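You operate a simulated robot arm through the tools that you are given. There is no shell and no other tool.

Carry out the task below with a simulated robot arm. There is one attempt and no reset: what you move stays moved.

TASK
Set one eyelet in the blue strip at the card's stop.
Fine: tab toward the slide's grip; slide in to the stop before one stroke of the lever; fingers clear of the nose, it closes at 60 newtons; the lever springs back at 6 newtons; draw the slide out again.

It is judged by the outcome, as a careful person would: the job done as asked, and still so three seconds after it is handed in. It fails if anything else is knocked over, pushed out of place, dropped, spilled or broken.

THE ROBOT
A 7-joint arm with a two-finger parallel gripper, fixed in place. Base frame: the origin is at the foot of the arm, x ahead of it, y to its left, z up; the work surface is at about z = 0. Readings come in mm, degrees, newtons and seconds.
With the tool pointing down near the work surface it reaches from about 240 to 620 mm from the base axis. Its first joint turns from -66.0 to 66.0 degrees. Payload 2.6 kg.
The tool frame sits at the grasp point between the pads (the TCP): z along the fingers, y along the line on which they close. The tips reach 30 mm beyond it. The gripper opens to 94 mm. The fingers are 28 mm wide and 10 mm thick; the gripper's body (50 by 96 mm) begins 55 mm behind the TCP.
Orientation is that of the tool frame in the base frame, as a unit quaternion [x, y, z, w]. With the fingers straight down and closing along the base's y, the tool's x points along the base's -x, its y along +y and its z along -z.

THE INTERFACE
- The arm moves only by the tool play_rows. Its argument "moves" is a list of rows, each an object (a shift or turn left out is 0, a gripper value left out holds the last) with "fingers": the finger opening in mm, from 0 to 94; "dp": the shift along the tool's x, y, z in mm, a list of three; "delta_rot": the turn, a rotation vector about the tool's x, y, z in degrees, a list of three. In form: [{"fingers": fingers, "dp": [tx, ty, tz], "delta_rot": [rx, ry, rz]}, ...]. A call has 1 to 20 rows; each row is the pose to reach, as a shift and turn from the pose commanded when the call began, along the tool's axes at that moment. Rows are played at 5 a second. More than 50 mm and 8.6 degrees between two rows, or a gripper value outside its range, and nothing of the call is played. A pose out of reach is approached as far as the arm can. The call stops where the force on the tool passes 80 N (or 10 N more than at its start, if that is more) or the arm is blocked; 0.2 s more then pass. The fingers move at their own pace (about 72 mm/s each) and stop on an object; they squeeze with about 44 N. The grip force told is the motor's: it shows also when the fingers shut on nothing. Time passes only in rows, and 0.2 s behind the last, so rows that repeat a pose let the fingers close. It gives the time, the measured TCP pose, the force on the tool (base axes), the opening and the grip force at its end, in the units of the frame above (readings bear some noise), with the torque about the TCP (base axes, N m) and any sound that the robot's microphone picked up.
- Cameras (640 x 400 px; columns grow to the right, rows downward): "scene" is fixed at [38, 414.5, 570.9]; the picture's right is [-0.77, -0.63, 0.00], its down [-0.31, 0.37, -0.87] and it looks along [0.55, -0.68, -0.48] (base axes); focal length 294 px, centre (320, 200). "wrist" rides on the gripper at [76, 14, -102] in the tool frame; the picture's right is [-0.18, 0.98, 0.00], its down [-0.75, -0.14, -0.64] and it looks along [-0.63, -0.12, 0.77] (tool axes); focal length 243 px, centre (320, 200). There is no depth. A picture from a camera that has moved, and an enlarged one, comes with that camera's place and axes in the base frame and with its lens. The place of the scene camera against the robot may be out by one fixed shift of up to 25 mm in any direction.
- snapshot(camera): a new picture of that camera. The clock stands still meanwhile.
- inspect(camera, box): a new picture of the part [left, top, right, bottom] of that camera's present view, enlarged. The clock stands still meanwhile.
- job_done(): hands the job in; it is judged then, once.

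Nothing tells you positions but the pictures and the camera data. Unless the task says otherwise, let go and move clear before handing in.

The tools are called after ">>>" as a command line: name --argument value ..., lists and objects as JSON in quotes. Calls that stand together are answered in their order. play_rows: Moves the arm, as the interface text tells. Its arguments: {"type":"object","properties":{"moves":{"type":"array","items":{"type":"object","properties":{"fingers":{"type":"number"},"dp":{"type":"array","items":{"type":"number"}},"delta_rot":{"type":"array","items":{"type":"number"}}}}}},"required":["moves"]} The other tools are called the same way: snapshot (camera) takes a picture; inspect (camera, box) takes an enlarged picture of a part of a camera's view; job_done () hands the job in.

At the start:

```text
time_s: 0.0
eef_pos: [294.5, -6.6, 431.5]
tcp_rot: [0.001, 1.0, 0.0, 0.0]
ft_force: [0.1, -0.6, 0.6]
torque: [0.0, -0.03, 0.01]
width: 94.0
grip_force: 0.1
```

scene: 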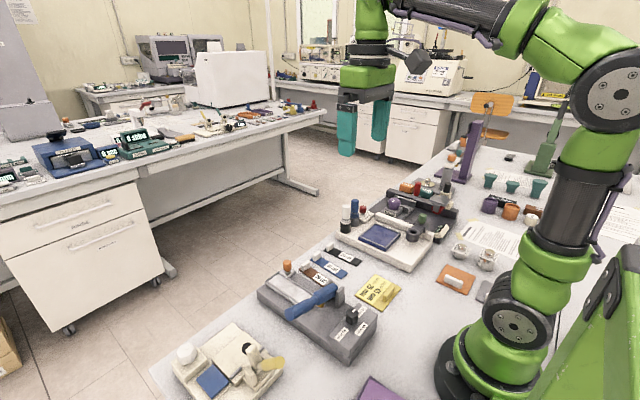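
wrist: 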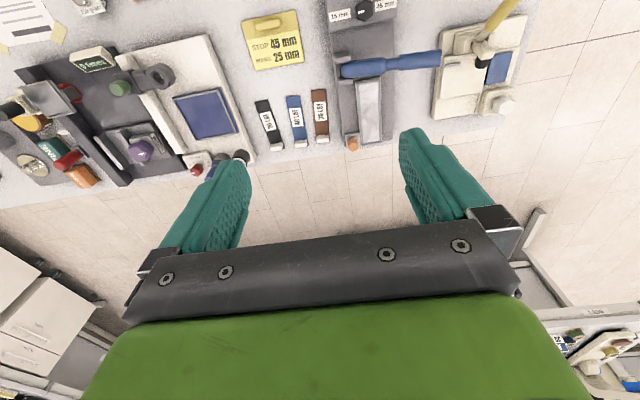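

I see a bench with an eyelet press (grey base with blue lever), three strips (black, blue, brown), a yellow card with a stop setting, and other devices. First I take enlarged pictures to understand the details.

>>> inspect --camera "scene" --box '[240, 230, 420, 370]'

>>> inspect --camera "wrist" --box '[230, 0, 400, 160]'

>>> inspect --camera "wrist" --box '[310, 0, 540, 160]'

>>> inspect --camera "wrist" --box '[0, 0, 260, 200]'

```text
2.86 times, centred on (330, 300) of scene
camera zoom: at [38.0, 414.5, 570.9], right [-0.77, -0.63, 0.0], down [-0.31, 0.37, -0.87], along [0.55, -0.68, -0.48], focal length 839 px, centre (291, -86)
```

zoom: 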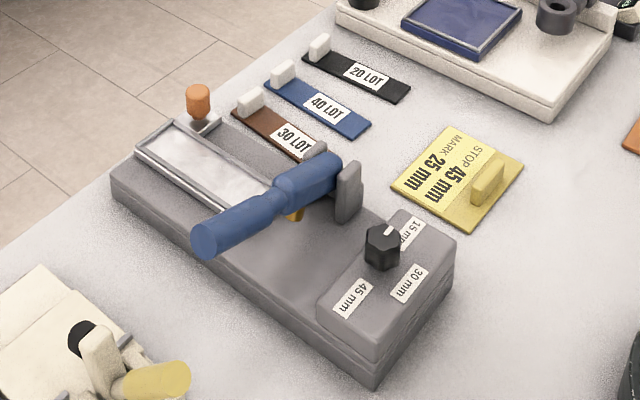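

```text
2.50 times, centred on (315, 80) of wrist
camera zoom: at [219.3, 8.0, 534.0], right [0.18, 0.98, 0.0], down [0.75, -0.14, 0.64], along [0.63, -0.12, -0.77], focal length 606 px, centre (332, 500)
```

zoom: 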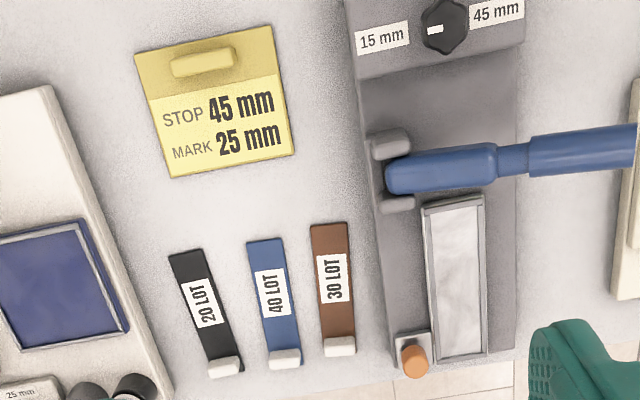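

```text
2.50 times, centred on (425, 80) of wrist
camera zoom: at [219.3, 8.0, 534.0], right [0.18, 0.98, 0.0], down [0.75, -0.14, 0.64], along [0.63, -0.12, -0.77], focal length 606 px, centre (58, 500)
```

zoom: 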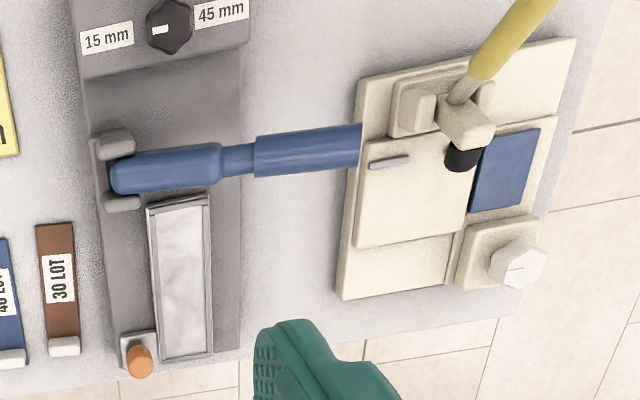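

```text
2.00 times, centred on (130, 100) of wrist
camera zoom: at [219.3, 8.0, 534.0], right [0.18, 0.98, 0.0], down [0.75, -0.14, 0.64], along [0.63, -0.12, -0.77], focal length 485 px, centre (700, 400)
```

zoom: 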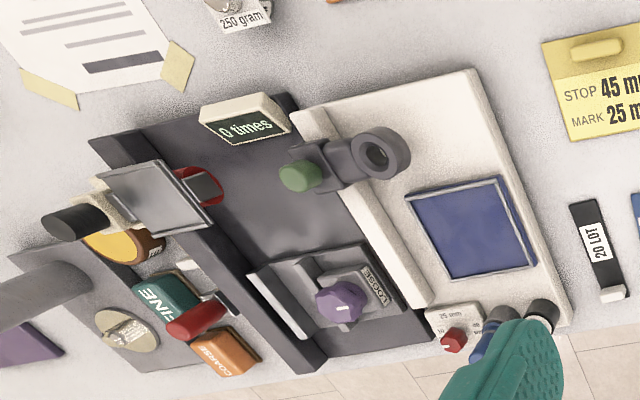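

The press has a stop knob (appears to point at 15 mm), a lever, and a slide with an orange grip. The card asks for 45 mm. I move lower for a closer look, above everything.

>>> play_rows --moves '[{"dp": [10, 5, 40]}, {"dp": [20, 10, 80]}, {"dp": [30, 15, 120]}, {"dp": [40, 20, 160]}, {"dp": [40, 20, 160]}]'

>>> snapshot --camera "wrist"

>>> snapshot --camera "scene"

```text
time_s: 1.2
eef_pos: [255.4, 15.3, 271.6]
tcp_rot: [0.0, 1.0, 0.0, 0.0]
ft_force: [-0.4, 0.3, -0.3]
torque: [-0.03, -0.02, 0.01]
width: 94.3
grip_force: 0.1
```

```text
taken
camera wrist: at [178.5, 28.7, 373.1], right [0.18, 0.98, 0.0], down [0.75, -0.14, 0.64], along [0.63, -0.12, -0.77], focal length 243 px, centre (320, 200)
```

wrist: 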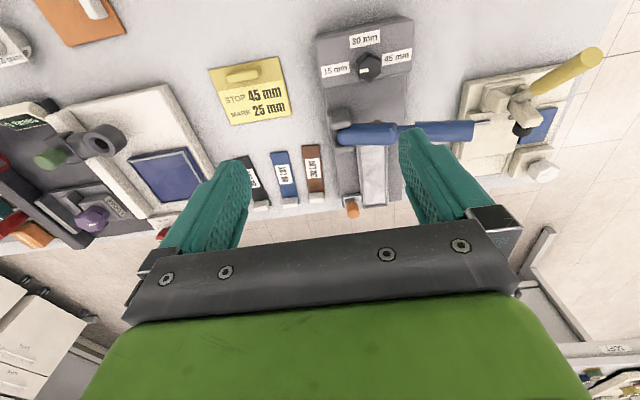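

```text
taken
```

scene: 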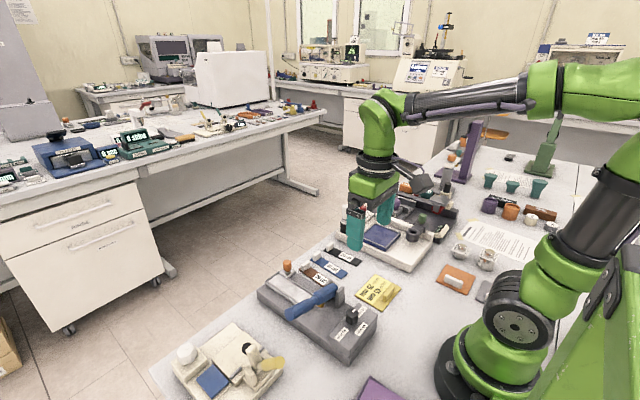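

>>> inspect --camera "wrist" --box '[290, 0, 450, 100]'

>>> inspect --camera "wrist" --box '[240, 90, 480, 240]'

>>> inspect --camera "wrist" --box '[200, 40, 320, 220]'

```text
4.00 times, centred on (370, 50) of wrist
camera zoom: at [178.5, 28.7, 373.1], right [0.18, 0.98, 0.0], down [0.75, -0.14, 0.64], along [0.63, -0.12, -0.77], focal length 970 px, centre (120, 800)
```

zoom: 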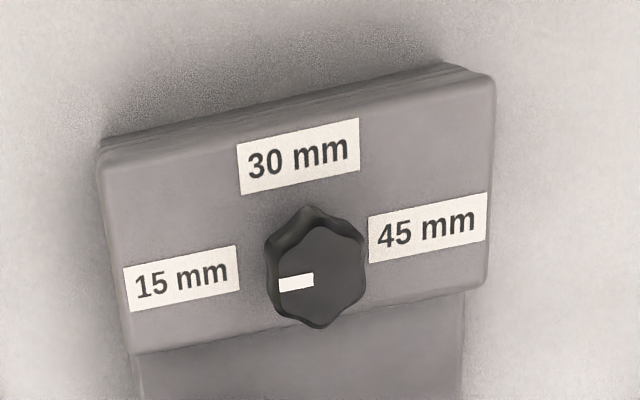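

```text
2.67 times, centred on (360, 165) of wrist
camera zoom: at [178.5, 28.7, 373.1], right [0.18, 0.98, 0.0], down [0.75, -0.14, 0.64], along [0.63, -0.12, -0.77], focal length 647 px, centre (213, 293)
```

zoom: 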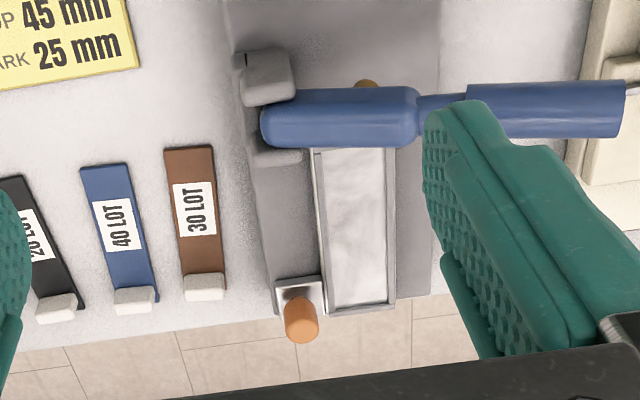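

```text
2.22 times, centred on (260, 130) of wrist
camera zoom: at [178.5, 28.7, 373.1], right [0.18, 0.98, 0.0], down [0.75, -0.14, 0.64], along [0.63, -0.12, -0.77], focal length 539 px, centre (453, 356)
```

zoom: 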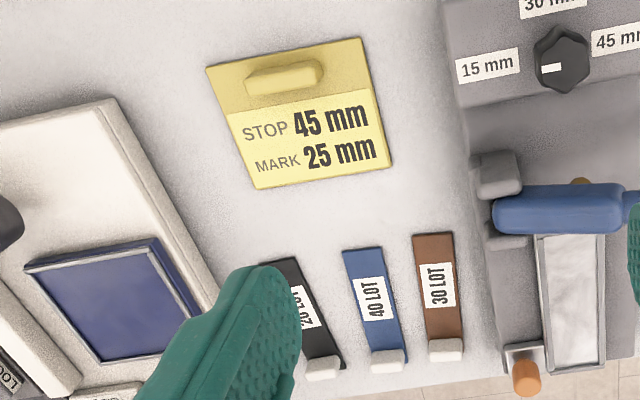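

The knob points at 15 mm and must go clockwise past 30 to 45. I move nearer (tips well above everything) to measure the slide, tab and lever.

>>> play_rows --moves '[{"dp": [-40, 10, 10]}, {"dp": [-80, 20, 30]}, {"dp": [-120, 30, 60]}, {"dp": [-125, 35, 70]}, {"dp": [-125, 35, 70]}]'

>>> snapshot --camera "wrist"

>>> inspect --camera "wrist" --box '[180, 60, 420, 210]'

>>> inspect --camera "wrist" --box '[260, 0, 500, 150]'

```text
refused: row 3 steps farther than a row can; nothing moved
```

```text
taken
camera wrist: at [178.5, 28.7, 373.1], right [0.18, 0.98, 0.0], down [0.75, -0.14, 0.64], along [0.63, -0.12, -0.77], focal length 243 px, centre (320, 200)
```

wrist: 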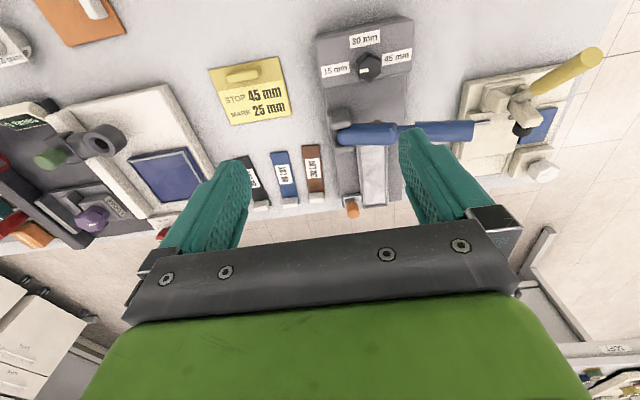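

```text
2.67 times, centred on (300, 135) of wrist
camera zoom: at [178.5, 28.7, 373.1], right [0.18, 0.98, 0.0], down [0.75, -0.14, 0.64], along [0.63, -0.12, -0.77], focal length 647 px, centre (373, 373)
```

zoom: 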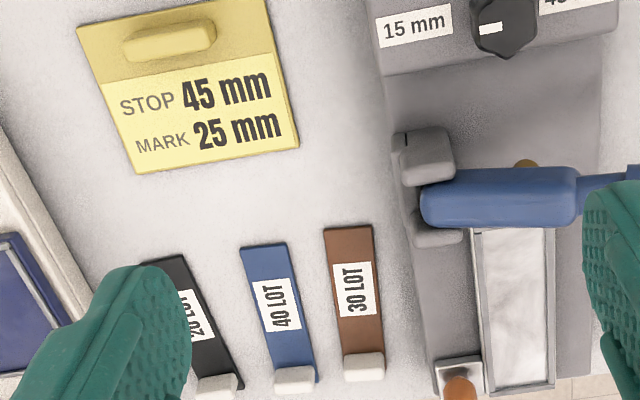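

```text
2.67 times, centred on (380, 75) of wrist
camera zoom: at [178.5, 28.7, 373.1], right [0.18, 0.98, 0.0], down [0.75, -0.14, 0.64], along [0.63, -0.12, -0.77], focal length 647 px, centre (160, 533)
```

zoom: 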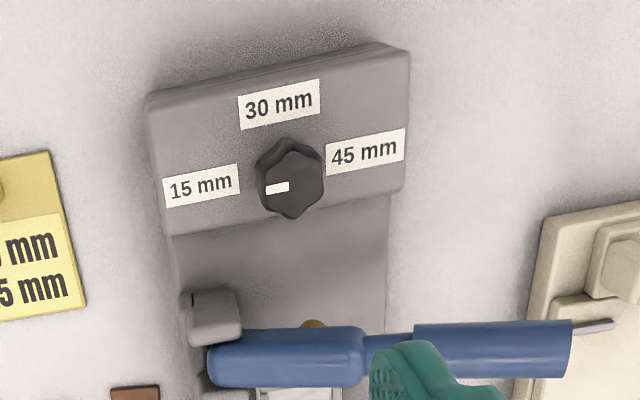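

The step was too large, so I replay with smaller steps.

>>> play_rows --moves '[{"dp": [-32, 9, 18]}, {"dp": [-64, 18, 36]}, {"dp": [-96, 27, 54]}, {"dp": [-125, 35, 70]}, {"dp": [-125, 35, 70]}]'

>>> snapshot --camera "wrist"

>>> inspect --camera "wrist" --box '[180, 60, 420, 210]'

>>> inspect --camera "wrist" --box '[260, 0, 500, 150]'

```text
time_s: 2.4
eef_pos: [382.1, 48.5, 201.5]
tcp_rot: [0.0, 1.0, 0.0, 0.0]
ft_force: [-0.1, 0.3, -0.4]
torque: [0.02, 0.0, 0.0]
width: 94.0
grip_force: 0.0
```

```text
taken
camera wrist: at [305.8, 61.7, 303.7], right [0.18, 0.98, 0.0], down [0.75, -0.14, 0.64], along [0.63, -0.12, -0.77], focal length 243 px, centre (320, 200)
```

wrist: 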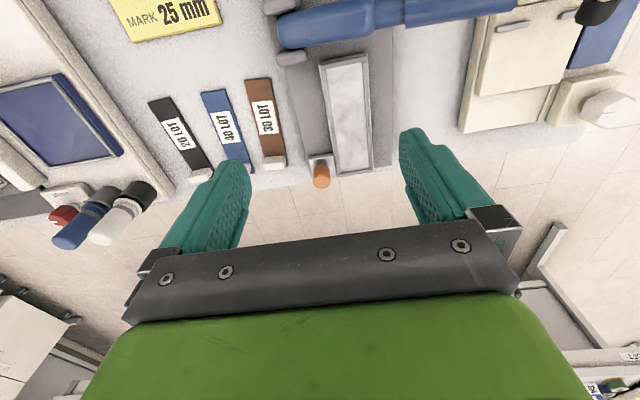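

```text
2.67 times, centred on (300, 135) of wrist
camera zoom: at [305.8, 61.7, 303.7], right [0.18, 0.98, 0.0], down [0.75, -0.14, 0.64], along [0.63, -0.12, -0.77], focal length 647 px, centre (373, 373)
```

zoom: 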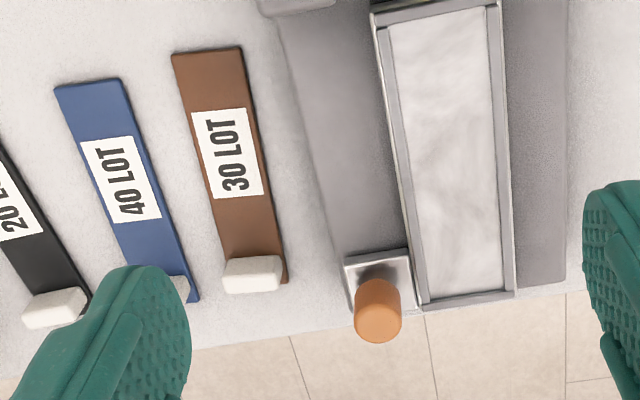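

```text
2.67 times, centred on (380, 75) of wrist
camera zoom: at [305.8, 61.7, 303.7], right [0.18, 0.98, 0.0], down [0.75, -0.14, 0.64], along [0.63, -0.12, -0.77], focal length 647 px, centre (160, 533)
```

zoom: 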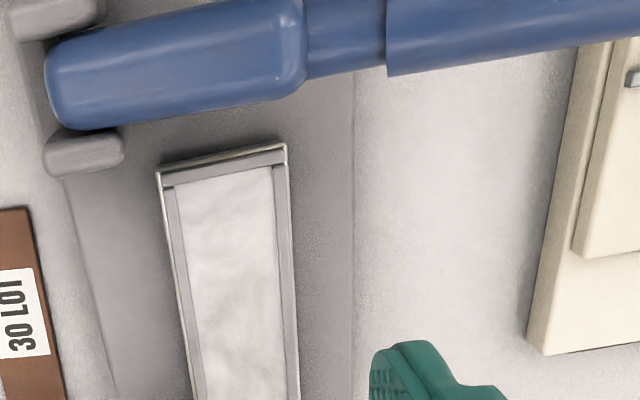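

I measure the press slide (rim about 45 mm high, x 353–480, y 52–98) and the strips (about 117×31 mm). I zoom in more on details for heights.

>>> inspect --camera "scene" --box '[300, 240, 370, 285]'

>>> inspect --camera "scene" --box '[255, 250, 335, 310]'

>>> inspect --camera "scene" --box '[280, 270, 390, 350]'

>>> inspect --camera "wrist" --box '[280, 100, 400, 200]'

```text
8.89 times, centred on (335, 262) of scene
camera zoom: at [38.0, 414.5, 570.9], right [-0.77, -0.63, 0.0], down [-0.31, 0.37, -0.87], along [0.55, -0.68, -0.48], focal length 2610 px, centre (187, -356)
```

zoom: 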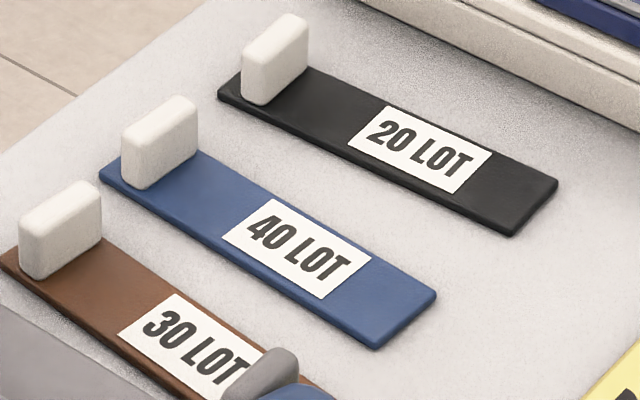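

```text
6.67 times, centred on (295, 280) of scene
camera zoom: at [38.0, 414.5, 570.9], right [-0.77, -0.63, 0.0], down [-0.31, 0.37, -0.87], along [0.55, -0.68, -0.48], focal length 1958 px, centre (487, -333)
```

zoom: 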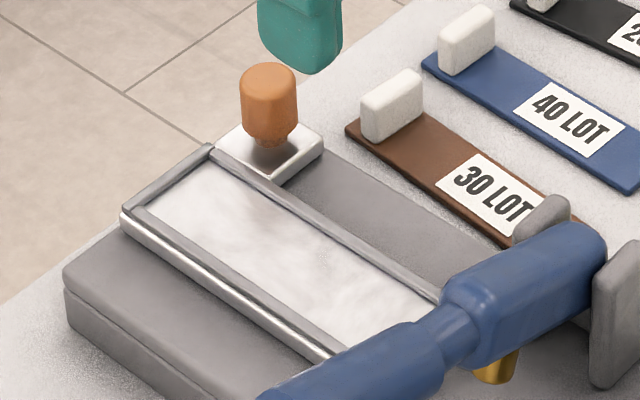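

```text
5.00 times, centred on (335, 310) of scene
camera zoom: at [38.0, 414.5, 570.9], right [-0.77, -0.63, 0.0], down [-0.31, 0.37, -0.87], along [0.55, -0.68, -0.48], focal length 1468 px, centre (245, -350)
```

zoom: 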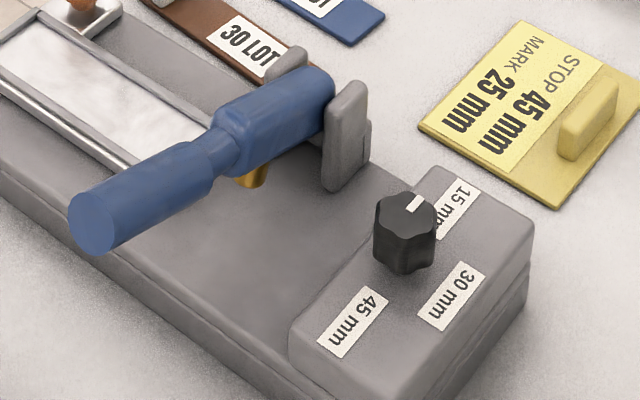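

```text
4.00 times, centred on (340, 150) of wrist
camera zoom: at [305.8, 61.7, 303.7], right [0.18, 0.98, 0.0], down [0.75, -0.14, 0.64], along [0.63, -0.12, -0.77], focal length 970 px, centre (240, 400)
```

zoom: 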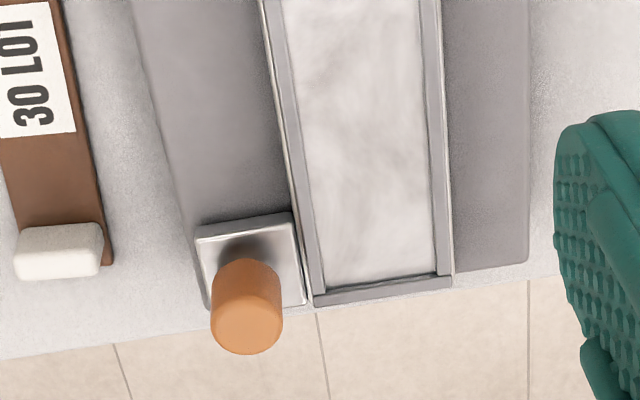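

The tab is a tall block (about 10×27×20 mm) near the +x end, the slide's grip is the orange knob, and the stop knob points at 15 mm. Now I go above the stop knob for an accurate fix.

>>> play_rows --moves '[{"dp": [40, 7, 0]}, {"dp": [80, 14, 0]}, {"dp": [122, 21.5, 10]}, {"dp": [122, 21.5, 40]}, {"dp": [122, 21.5, 40]}]'

>>> snapshot --camera "wrist"

>>> inspect --camera "wrist" --box '[240, 60, 400, 160]'

>>> snapshot --camera "scene"

```text
time_s: 3.6
eef_pos: [258.5, 70.4, 161.5]
tcp_rot: [0.0, 1.0, 0.001, 0.0]
ft_force: [0.1, -0.1, -0.2]
torque: [0.03, -0.02, 0.01]
width: 93.9
grip_force: 0.0
```

```text
taken
camera wrist: at [182.0, 84.1, 263.4], right [0.18, 0.98, 0.0], down [0.75, -0.14, 0.64], along [0.63, -0.12, -0.77], focal length 243 px, centre (320, 200)
```

wrist: 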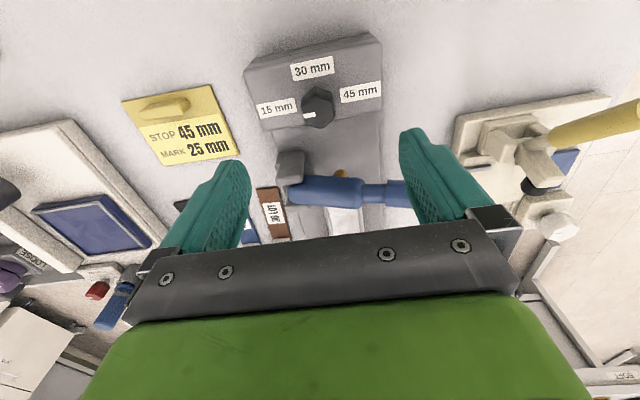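

```text
4.00 times, centred on (320, 110) of wrist
camera zoom: at [182.0, 84.1, 263.4], right [0.18, 0.98, 0.0], down [0.75, -0.14, 0.64], along [0.63, -0.12, -0.77], focal length 970 px, centre (320, 560)
```

zoom: 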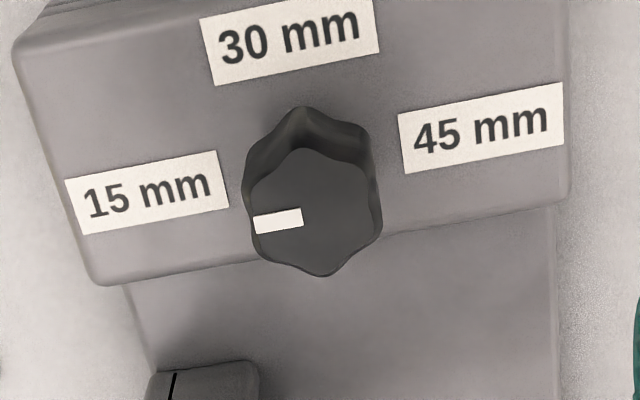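

```text
taken
```

scene: 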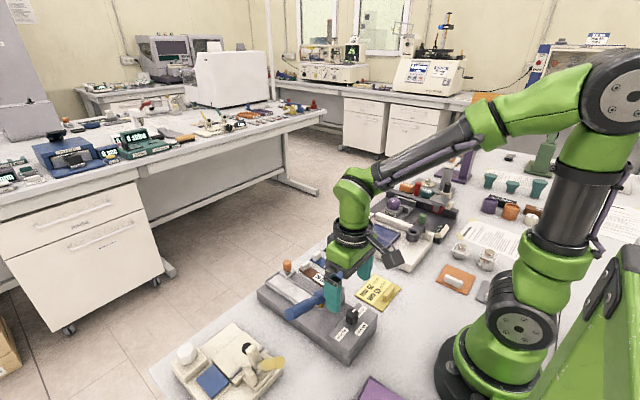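

The stop knob stands at about (247, 70.6), top at z≈82 and block top at z≈58, pointer to 15 mm. I turn the hand to −60° above it with the fingers partly open before going down.

>>> play_rows --moves '[{"fingers": 50, "dp": [2, 0, 0], "delta_rot": [0, 0, -7.5]}, {"fingers": 50, "dp": [4, 0, 0], "delta_rot": [0, 0, -15]}, {"fingers": 50, "dp": [6, 0, 0], "delta_rot": [0, 0, -22.5]}, {"fingers": 50, "dp": [8, 0, 0], "delta_rot": [0, 0, -30]}, {"fingers": 50, "dp": [10, 0, 0], "delta_rot": [0, 0, -37.5]}, {"fingers": 50, "dp": [11, 0, 0], "delta_rot": [0, 0, -45]}, {"fingers": 50, "dp": [11.5, 0, 0], "delta_rot": [0, 0, -52.5]}, {"fingers": 50, "dp": [11.5, 0, 0], "delta_rot": [0, 0, -60]}, {"fingers": 50, "dp": [11.5, 0, 0], "delta_rot": [0, 0, -60]}]'

>>> snapshot --camera "wrist"

>>> inspect --camera "scene" --box '[260, 220, 420, 370]'

```text
time_s: 5.6
eef_pos: [246.9, 70.0, 162.1]
tcp_rot: [-0.501, 0.866, 0.0, 0.001]
ft_force: [0.4, 0.9, -0.3]
torque: [-0.02, 0.03, 0.0]
width: 49.8
grip_force: 0.1
```

```text
taken
camera wrist: at [196.6, 11.3, 264.0], right [-0.76, 0.65, 0.0], down [0.5, 0.58, 0.64], along [0.42, 0.49, -0.77], focal length 243 px, centre (320, 200)
```

wrist: 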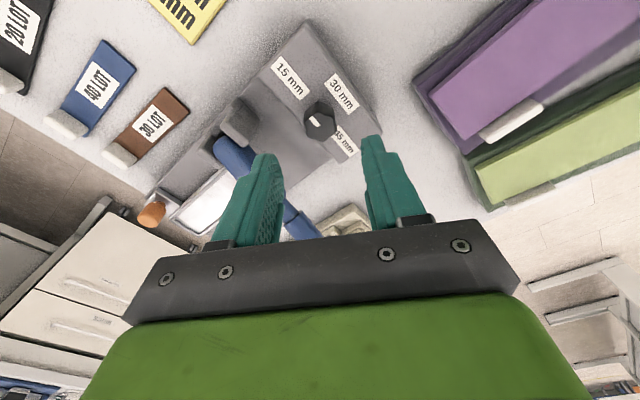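

```text
2.67 times, centred on (340, 295) of scene
camera zoom: at [38.0, 414.5, 570.9], right [-0.77, -0.63, 0.0], down [-0.31, 0.37, -0.87], along [0.55, -0.68, -0.48], focal length 783 px, centre (267, -53)
```

zoom: 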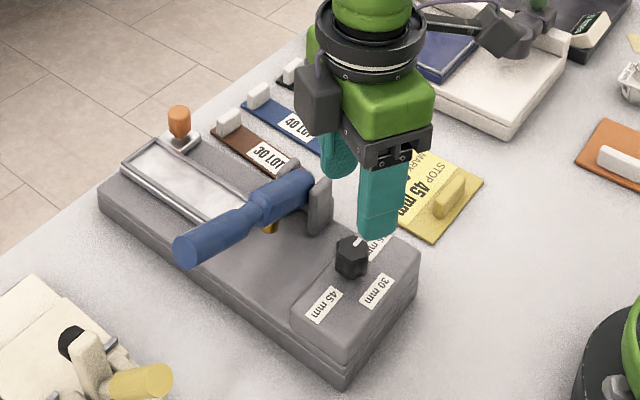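

>>> inspect --camera "wrist" --box '[260, 80, 380, 180]'

```text
4.00 times, centred on (320, 130) of wrist
camera zoom: at [196.6, 11.3, 264.0], right [-0.76, 0.65, 0.0], down [0.5, 0.58, 0.64], along [0.42, 0.49, -0.77], focal length 970 px, centre (320, 480)
```

zoom: 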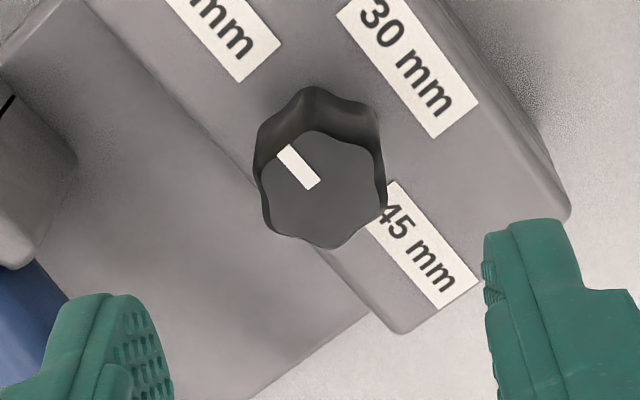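

Triangulation gives the knob centre at (246.7, 70.6), top at z=82.4. I go straight down around it and check the force.

>>> play_rows --moves '[{"fingers": 50, "dp": [-0.5, 0.3, 20]}, {"fingers": 50, "dp": [-0.5, 0.3, 40]}, {"fingers": 50, "dp": [-0.5, 0.3, 54]}, {"fingers": 50, "dp": [-0.5, 0.3, 62]}, {"fingers": 50, "dp": [-0.5, 0.3, 66]}, {"fingers": 50, "dp": [-0.5, 0.3, 66]}]'

>>> inspect --camera "scene" --box '[290, 250, 400, 350]'

>>> inspect --camera "wrist" --box '[200, 80, 440, 240]'

```text
time_s: 7.0
eef_pos: [246.4, 70.8, 96.1]
tcp_rot: [-0.499, 0.866, 0.0, 0.0]
ft_force: [0.6, 1.0, 0.5]
torque: [0.02, 0.0, 0.0]
width: 50.1
grip_force: 0.0
```

```text
4.00 times, centred on (345, 300) of scene
camera zoom: at [38.0, 414.5, 570.9], right [-0.77, -0.63, 0.0], down [-0.31, 0.37, -0.87], along [0.55, -0.68, -0.48], focal length 1174 px, centre (220, -200)
```

zoom: 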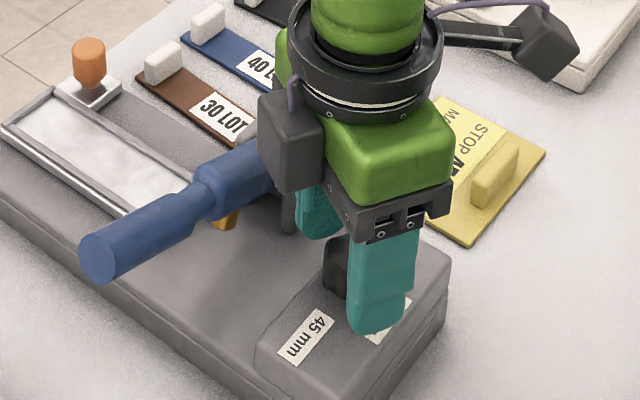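

```text
2.50 times, centred on (320, 160) of wrist
camera zoom: at [196.6, 12.3, 198.8], right [-0.76, 0.65, 0.0], down [0.5, 0.58, 0.64], along [0.42, 0.49, -0.77], focal length 606 px, centre (320, 300)
```

zoom: 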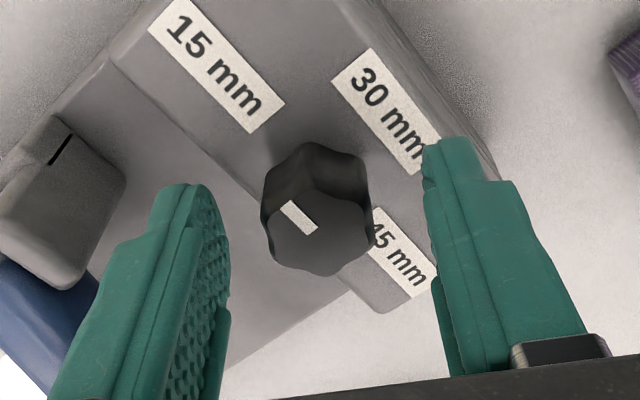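

Fingers straddle the knob without contact. I close on it.

>>> play_rows --moves '[{"fingers": 10, "dp": [0, 0, 0]}, {"fingers": 10, "dp": [0, 0, 0]}, {"fingers": 10, "dp": [0, 0, 0]}, {"fingers": 10, "dp": [0, 0, 0]}]'

>>> inspect --camera "wrist" --box '[200, 80, 440, 240]'

```text
time_s: 8.0
eef_pos: [246.2, 71.7, 96.3]
tcp_rot: [-0.5, 0.866, 0.0, 0.0]
ft_force: [5.0, -1.2, -10.2]
torque: [0.07, -0.14, -0.14]
width: 26.1
grip_force: 45.1
```

```text
2.50 times, centred on (320, 160) of wrist
camera zoom: at [196.8, 12.2, 198.9], right [-0.76, 0.65, 0.0], down [0.5, 0.58, 0.64], along [0.42, 0.49, -0.77], focal length 606 px, centre (320, 300)
```

zoom: 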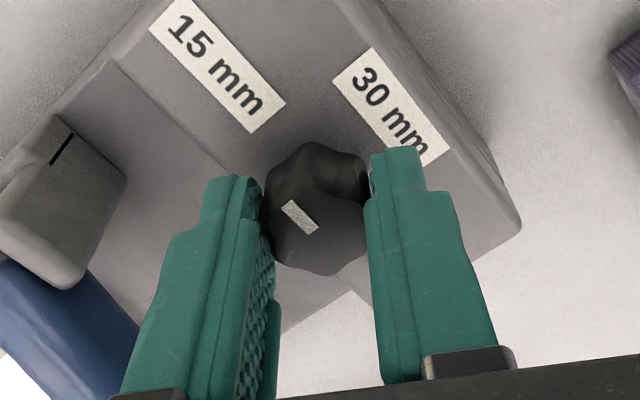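

The knob is gripped at 26 mm. I turn clockwise (tool +z), first 45°, and check.

>>> play_rows --moves '[{"delta_rot": [0, 0, 7.5]}, {"delta_rot": [0, 0, 15]}, {"delta_rot": [0, 0, 22.5]}, {"delta_rot": [0, 0, 30]}, {"delta_rot": [0, 0, 37.5]}, {"delta_rot": [0, 0, 45]}, {"delta_rot": [0, 0, 45]}]'

>>> inspect --camera "wrist" --box '[200, 40, 440, 240]'

```text
time_s: 9.6
eef_pos: [248.6, 70.1, 96.6]
tcp_rot: [-0.13, 0.992, 0.0, 0.002]
ft_force: [4.9, -16.5, 20.7]
torque: [-0.36, 0.39, 0.02]
width: 26.3
grip_force: 45.0
```

```text
2.00 times, centred on (320, 140) of wrist
camera zoom: at [169.9, 65.0, 198.6], right [-0.07, 1.0, 0.0], down [0.76, 0.06, 0.64], along [0.64, 0.05, -0.76], focal length 485 px, centre (320, 320)
```

zoom: 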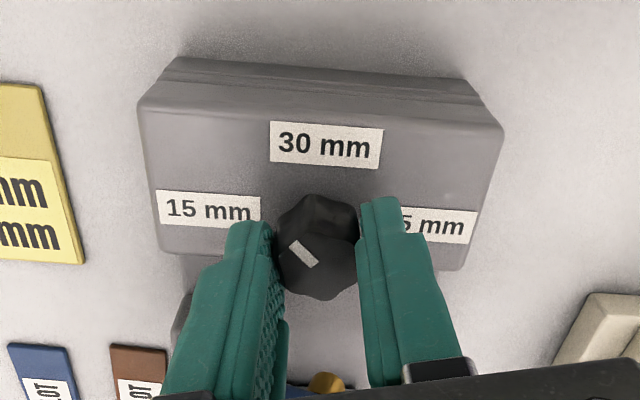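

The knob follows the hand; the pointer is midway to 30. I continue another 45°.

>>> play_rows --moves '[{"delta_rot": [0, 0, 7.5]}, {"delta_rot": [0, 0, 15]}, {"delta_rot": [0, 0, 22.5]}, {"delta_rot": [0, 0, 30]}, {"delta_rot": [0, 0, 37.5]}, {"delta_rot": [0, 0, 45]}, {"delta_rot": [0, 0, 45]}]'

>>> inspect --camera "wrist" --box '[200, 40, 440, 240]'

```text
time_s: 11.2
eef_pos: [247.9, 70.3, 96.1]
tcp_rot: [0.26, 0.966, 0.0, 0.0]
ft_force: [-0.3, -25.7, 29.5]
torque: [-0.31, 0.36, -0.06]
width: 26.1
grip_force: 44.7
```

```text
2.00 times, centred on (320, 140) of wrist
camera zoom: at [188.8, 121.1, 198.2], right [0.65, 0.76, 0.0], down [0.58, -0.5, 0.64], along [0.49, -0.42, -0.77], focal length 485 px, centre (320, 320)
```

zoom: 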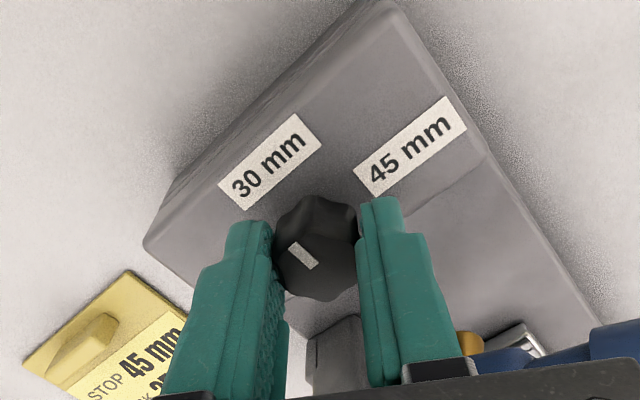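

The pointer is at 30 mm. I release, turn the open hand back 60°, and re-grip for the second quarter turn.

>>> play_rows --moves '[{"fingers": 50}, {"fingers": 50}, {"fingers": 50}, {"fingers": 50, "delta_rot": [0, 0, -7.5]}, {"fingers": 50, "delta_rot": [0, 0, -15]}, {"fingers": 50, "delta_rot": [0, 0, -22.5]}, {"fingers": 50, "delta_rot": [0, 0, -30]}, {"fingers": 50, "delta_rot": [0, 0, -37.5]}, {"fingers": 50, "delta_rot": [0, 0, -45]}, {"fingers": 50, "delta_rot": [0, 0, -52.5]}, {"fingers": 50, "delta_rot": [0, 0, -60]}, {"fingers": 50, "delta_rot": [0, 0, -60]}]'

>>> inspect --camera "wrist" --box '[200, 40, 440, 240]'

>>> inspect --camera "scene" --box '[240, 230, 420, 370]'

```text
time_s: 13.8
eef_pos: [247.2, 70.9, 95.4]
tcp_rot: [-0.26, 0.966, 0.0, 0.0]
ft_force: [-0.5, 0.3, 1.0]
torque: [-0.03, 0.01, -0.01]
width: 49.9
grip_force: 0.0
```

```text
2.00 times, centred on (320, 140) of wrist
camera zoom: at [173.9, 44.1, 197.7], right [-0.33, 0.94, 0.0], down [0.72, 0.26, 0.64], along [0.61, 0.21, -0.77], focal length 485 px, centre (320, 320)
```

zoom: 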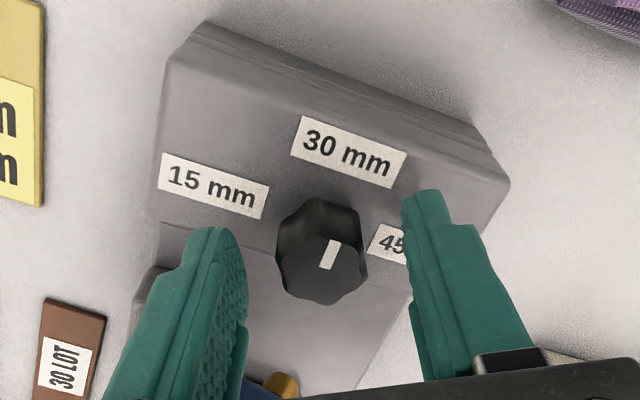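

```text
2.86 times, centred on (330, 300) of scene
camera zoom: at [38.0, 414.5, 570.9], right [-0.77, -0.63, 0.0], down [-0.31, 0.37, -0.87], along [0.55, -0.68, -0.48], focal length 839 px, centre (291, -86)
```

zoom: 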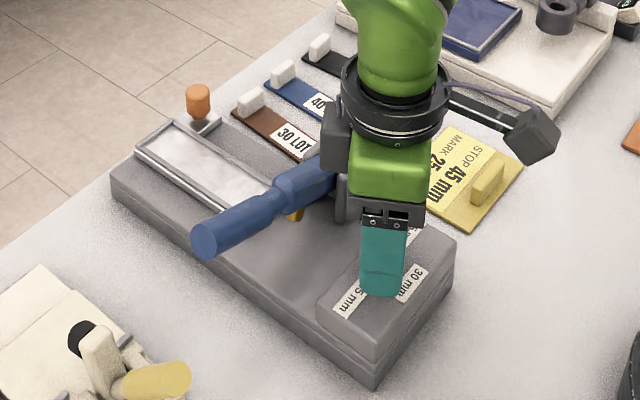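

The press hasn't moved and the pointer is at 30 mm. I grip again and turn a further 90°.

>>> play_rows --moves '[{"fingers": 10, "dp": [0, 0, 0]}, {"fingers": 10}, {"fingers": 10}, {"fingers": 10, "delta_rot": [0, 0, 7.5]}, {"delta_rot": [0, 0, 15]}, {"delta_rot": [0, 0, 22.5]}, {"delta_rot": [0, 0, 30]}, {"delta_rot": [0, 0, 37.5]}, {"delta_rot": [0, 0, 45]}, {"delta_rot": [0, 0, 52.5]}, {"delta_rot": [0, 0, 60]}, {"delta_rot": [0, 0, 67.5]}, {"delta_rot": [0, 0, 75]}, {"delta_rot": [0, 0, 82.5]}, {"delta_rot": [0, 0, 90]}, {"delta_rot": [0, 0, 90]}]'

>>> inspect --camera "wrist" --box '[200, 40, 440, 240]'

```text
time_s: 17.2
eef_pos: [246.1, 70.6, 94.7]
tcp_rot: [0.5, 0.866, -0.001, 0.0]
ft_force: [-2.1, 6.8, -20.9]
torque: [-0.18, -0.25, 0.52]
width: 26.4
grip_force: 45.0
```

```text
2.00 times, centred on (320, 140) of wrist
camera zoom: at [221.3, 144.0, 197.6], right [0.94, 0.33, 0.0], down [0.25, -0.72, 0.64], along [0.21, -0.61, -0.77], focal length 485 px, centre (320, 320)
```

zoom: 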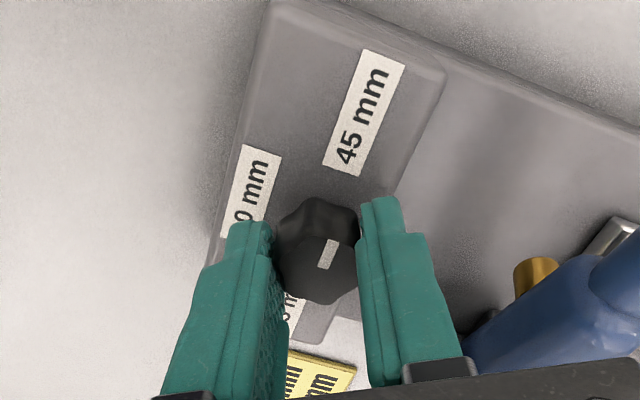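

The pointer lines up with 45 mm. I release and lift straight up.

>>> play_rows --moves '[{"fingers": 50}, {"fingers": 50}, {"fingers": 50}, {"fingers": 50, "dp": [0, 0, -20]}, {"fingers": 50, "dp": [0, 0, -50]}, {"fingers": 50, "dp": [0, 0, -90]}, {"fingers": 50, "dp": [0, 0, -110]}, {"fingers": 50, "dp": [0, 0, -110]}]'

>>> snapshot --camera "wrist"

>>> inspect --camera "wrist" --box '[240, 20, 400, 160]'

>>> inspect --camera "scene" --box '[240, 230, 420, 370]'

```text
time_s: 19.0
eef_pos: [247.0, 70.6, 206.6]
tcp_rot: [0.5, 0.866, 0.0, 0.0]
ft_force: [0.3, -0.3, -0.2]
torque: [0.02, 0.02, -0.04]
width: 50.3
grip_force: 0.1
```

```text
taken
camera wrist: at [221.6, 143.3, 309.3], right [0.94, 0.33, 0.0], down [0.25, -0.72, 0.64], along [0.21, -0.61, -0.77], focal length 243 px, centre (320, 200)
```

wrist: 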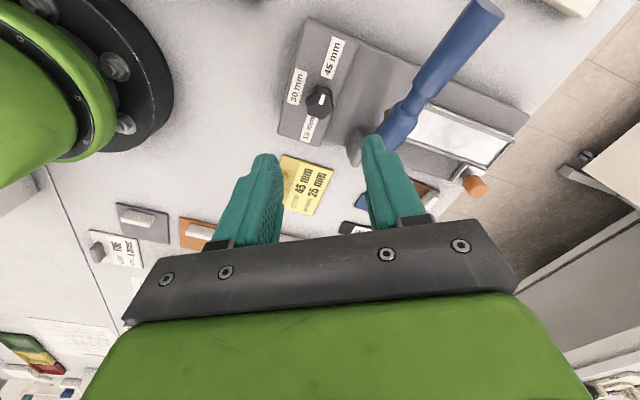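

```text
2.86 times, centred on (320, 90) of wrist
camera zoom: at [221.6, 143.3, 309.3], right [0.94, 0.33, 0.0], down [0.25, -0.72, 0.64], along [0.21, -0.61, -0.77], focal length 693 px, centre (320, 514)
```

zoom: 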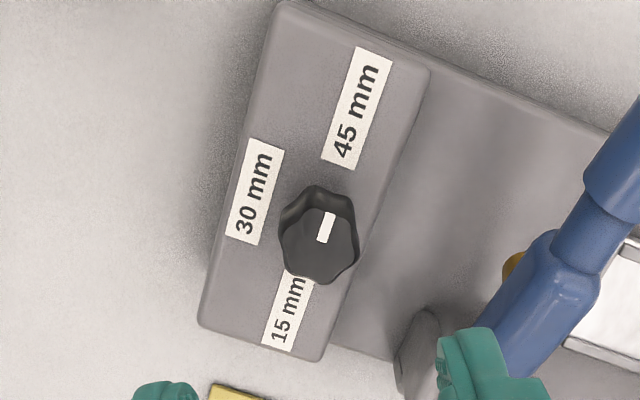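

```text
2.86 times, centred on (330, 300) of scene
camera zoom: at [38.0, 414.5, 570.9], right [-0.77, -0.63, 0.0], down [-0.31, 0.37, -0.87], along [0.55, -0.68, -0.48], focal length 839 px, centre (291, -86)
```

zoom: 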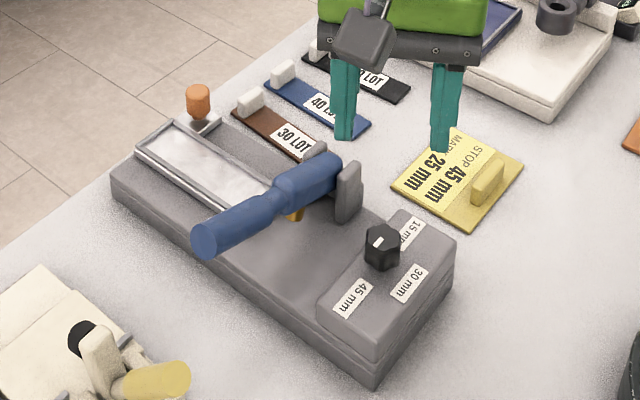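

The stop is at 45 mm. Now I move high over to the blue strip's tab, turning the hand to +90° so the fingers close along the strip's length on the tab's broad faces.

>>> play_rows --moves '[{"fingers": 50, "dp": [-30.1, 14.8, 0], "delta_rot": [0, 0, 3.75]}, {"dp": [-60.3, 29.6, 0], "delta_rot": [0, 0, 7.5]}, {"dp": [-90.4, 44.4, 0], "delta_rot": [0, 0, 11.25]}, {"dp": [-120.5, 59.1, 0], "delta_rot": [0, 0, 15]}, {"dp": [-150.7, 73.9, 0], "delta_rot": [0, 0, 18.75]}, {"dp": [-180.8, 88.7, 0], "delta_rot": [0, 0, 22.5]}, {"dp": [-211, 103.5, 10], "delta_rot": [0, 0, 26.25]}, {"dp": [-241.1, 118.3, 25], "delta_rot": [0, 0, 30]}, {"dp": [-241.1, 118.3, 36], "delta_rot": [0, 0, 30]}, {"dp": [-241.1, 118.3, 36], "delta_rot": [0, 0, 30]}]'

>>> snapshot --camera "wrist"

>>> inspect --camera "wrist" --box '[240, 60, 440, 180]'

>>> inspect --camera "scene" --box '[240, 220, 400, 320]'

```text
time_s: 21.2
eef_pos: [470.4, -78.8, 169.9]
tcp_rot: [0.707, 0.707, 0.001, 0.0]
ft_force: [-0.6, 0.7, 0.1]
torque: [-0.01, 0.01, 0.0]
width: 50.0
grip_force: 0.2
```

```text
taken
camera wrist: at [484.9, -3.8, 272.1], right [0.98, -0.18, 0.0], down [-0.14, -0.75, 0.64], along [-0.12, -0.63, -0.77], focal length 243 px, centre (320, 200)
```

wrist: 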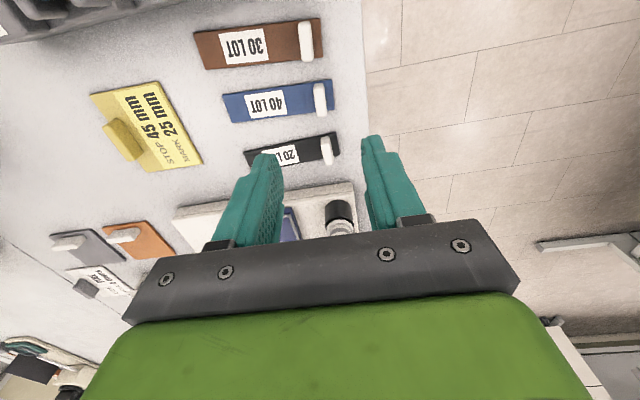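

```text
3.20 times, centred on (340, 120) of wrist
camera zoom: at [484.9, -3.8, 272.1], right [0.98, -0.18, 0.0], down [-0.14, -0.75, 0.64], along [-0.12, -0.63, -0.77], focal length 776 px, centre (256, 456)
```

zoom: 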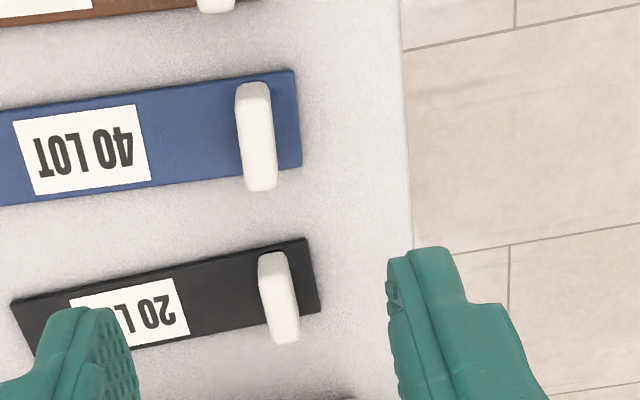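

```text
4.00 times, centred on (320, 270) of scene
camera zoom: at [38.0, 414.5, 570.9], right [-0.77, -0.63, 0.0], down [-0.31, 0.37, -0.87], along [0.55, -0.68, -0.48], focal length 1174 px, centre (320, -80)
```

zoom: 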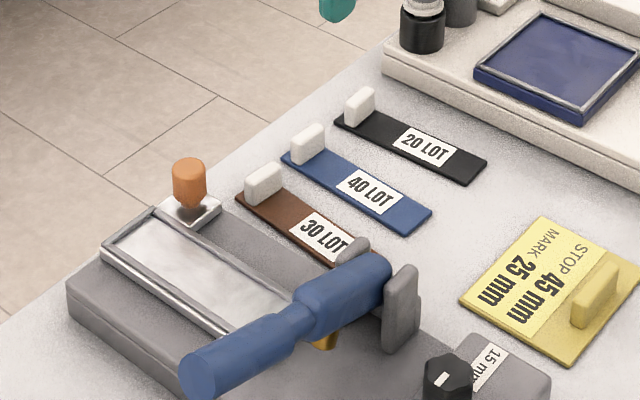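

I place the blue tab's centre at about (470.7, −83.2), top z≈24, strip axis yaw about −3.7°. I go down part way with matched yaw and check before gripping.

>>> play_rows --moves '[{"fingers": 44, "dp": [-2, 0, 25], "delta_rot": [0, 0, 2]}, {"fingers": 44, "dp": [-4.4, 0.3, 50], "delta_rot": [0, 0, 3.7]}, {"fingers": 44, "dp": [-4.4, 0.3, 75], "delta_rot": [0, 0, 3.7]}, {"fingers": 44, "dp": [-4.4, 0.3, 90], "delta_rot": [0, 0, 3.7]}, {"fingers": 44, "dp": [-4.4, 0.3, 90], "delta_rot": [0, 0, 3.7]}]'

>>> snapshot --camera "wrist"

>>> inspect --camera "wrist" --box '[220, 60, 420, 200]'

>>> inspect --camera "scene" --box '[280, 220, 380, 290]'

```text
time_s: 22.4
eef_pos: [468.9, -82.0, 79.2]
tcp_rot: [0.73, 0.684, 0.001, 0.001]
ft_force: [-0.5, -0.2, -0.3]
torque: [0.01, 0.01, -0.01]
width: 44.0
grip_force: 0.0
```

```text
taken
camera wrist: at [489.0, -8.0, 181.6], right [0.97, -0.25, 0.0], down [-0.19, -0.74, 0.64], along [-0.16, -0.62, -0.77], focal length 243 px, centre (320, 200)
```

wrist: 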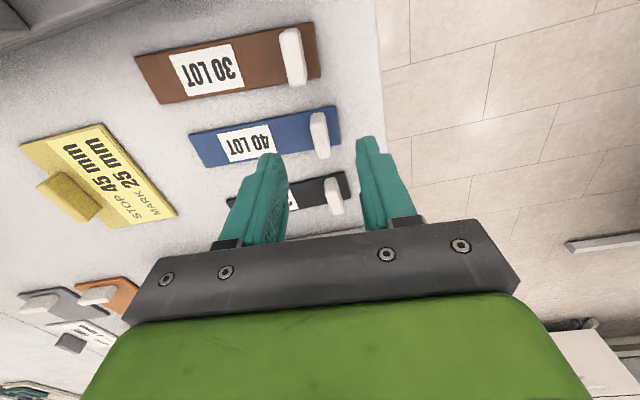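

```text
2.86 times, centred on (320, 130) of wrist
camera zoom: at [489.0, -8.0, 181.6], right [0.97, -0.25, 0.0], down [-0.19, -0.74, 0.64], along [-0.16, -0.62, -0.77], focal length 693 px, centre (320, 400)
```

zoom: 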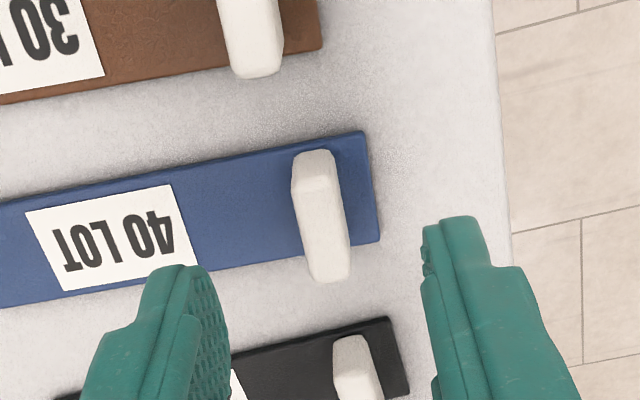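

```text
5.71 times, centred on (330, 255) of scene
camera zoom: at [38.0, 414.5, 570.9], right [-0.77, -0.63, 0.0], down [-0.31, 0.37, -0.87], along [0.55, -0.68, -0.48], focal length 1678 px, centre (263, -114)
```

zoom: 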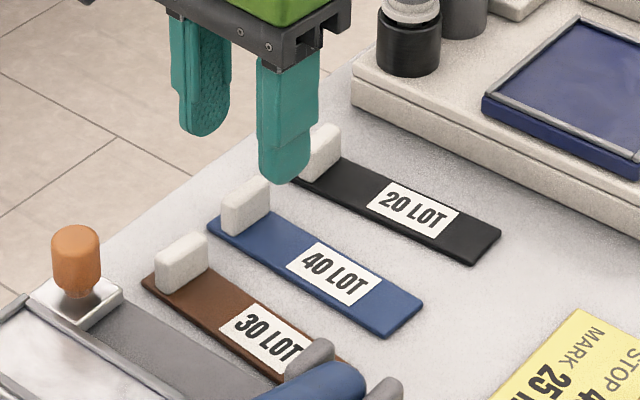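

The tab centre re-measures to (470.9, −83.6), right under the hand. I lower to tips at z≈10 and close.

>>> play_rows --moves '[{"fingers": 44, "dp": [-0.4, 0.5, 15]}, {"fingers": 44, "dp": [-0.4, 0.5, 28]}, {"fingers": 44, "dp": [-0.4, 0.5, 36]}, {"fingers": 44, "dp": [-0.4, 0.5, 39]}, {"fingers": 44, "dp": [-0.4, 0.5, 39]}]'

>>> inspect --camera "scene" --box '[280, 220, 380, 290]'

>>> inspect --camera "wrist" --box '[220, 60, 420, 220]'

```text
time_s: 23.6
eef_pos: [471.6, -83.1, 40.7]
tcp_rot: [0.729, 0.684, 0.0, -0.001]
ft_force: [0.6, 0.2, 0.0]
torque: [-0.04, 0.02, -0.02]
width: 44.0
grip_force: 0.1
```

```text
5.71 times, centred on (330, 255) of scene
camera zoom: at [38.0, 414.5, 570.9], right [-0.77, -0.63, 0.0], down [-0.31, 0.37, -0.87], along [0.55, -0.68, -0.48], focal length 1678 px, centre (263, -114)
```

zoom: 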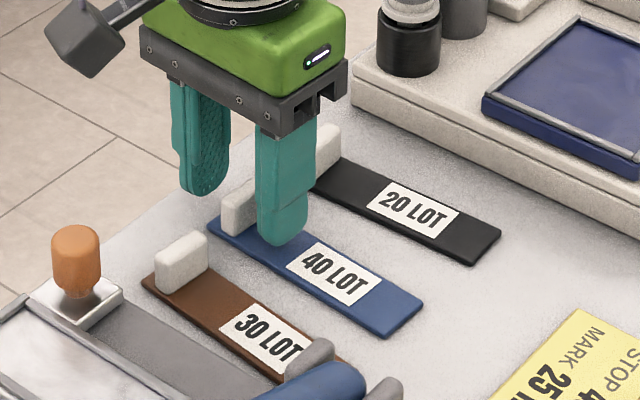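

```text
2.50 times, centred on (320, 140) of wrist
camera zoom: at [490.0, -8.1, 142.5], right [0.97, -0.25, 0.0], down [-0.19, -0.74, 0.64], along [-0.16, -0.62, -0.77], focal length 606 px, centre (320, 350)
```

zoom: 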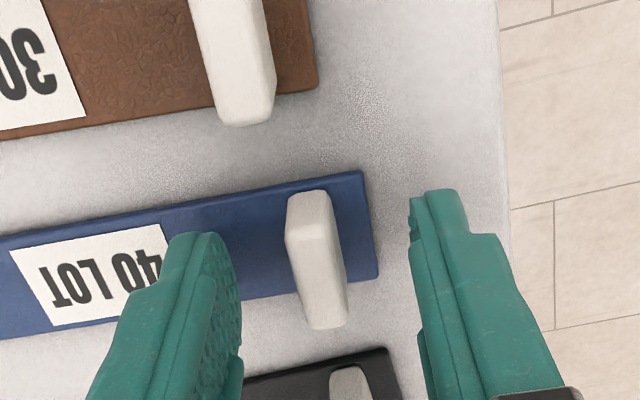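

>>> play_rows --moves '[{"fingers": 4}, {"fingers": 4}, {"fingers": 4}, {"fingers": 4}]'

>>> inspect --camera "wrist" --box '[220, 60, 420, 220]'

>>> inspect --camera "scene" --box '[280, 220, 380, 290]'

```text
time_s: 24.6
eef_pos: [471.5, -83.9, 41.0]
tcp_rot: [0.729, 0.684, 0.0, 0.0]
ft_force: [0.0, -0.1, 0.2]
torque: [0.01, -0.01, 0.02]
width: 9.3
grip_force: 42.8
```

```text
2.50 times, centred on (320, 140) of wrist
camera zoom: at [490.1, -8.2, 142.8], right [0.97, -0.25, 0.0], down [-0.19, -0.74, 0.64], along [-0.16, -0.62, -0.77], focal length 606 px, centre (320, 350)
```

zoom: 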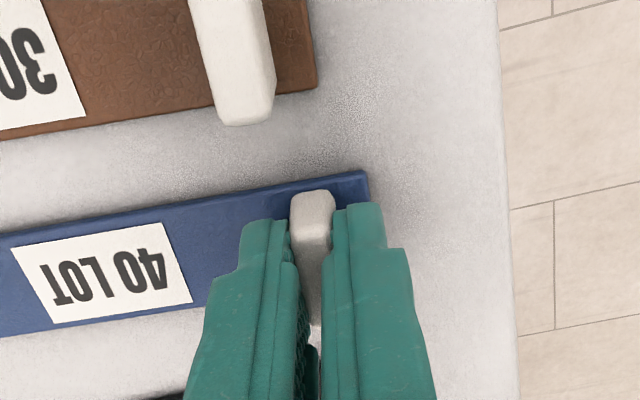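

```text
5.71 times, centred on (330, 255) of scene
camera zoom: at [38.0, 414.5, 570.9], right [-0.77, -0.63, 0.0], down [-0.31, 0.37, -0.87], along [0.55, -0.68, -0.48], focal length 1678 px, centre (263, -114)
```

zoom: 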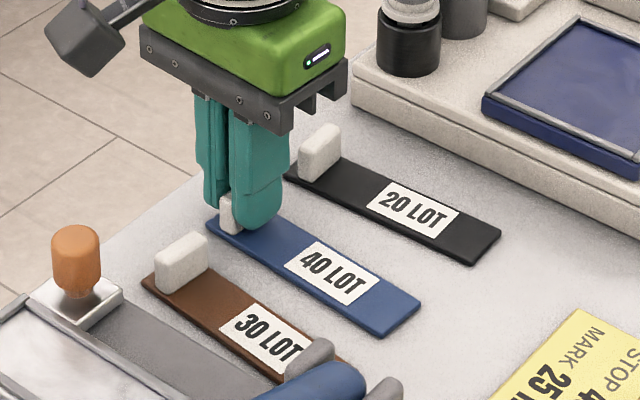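

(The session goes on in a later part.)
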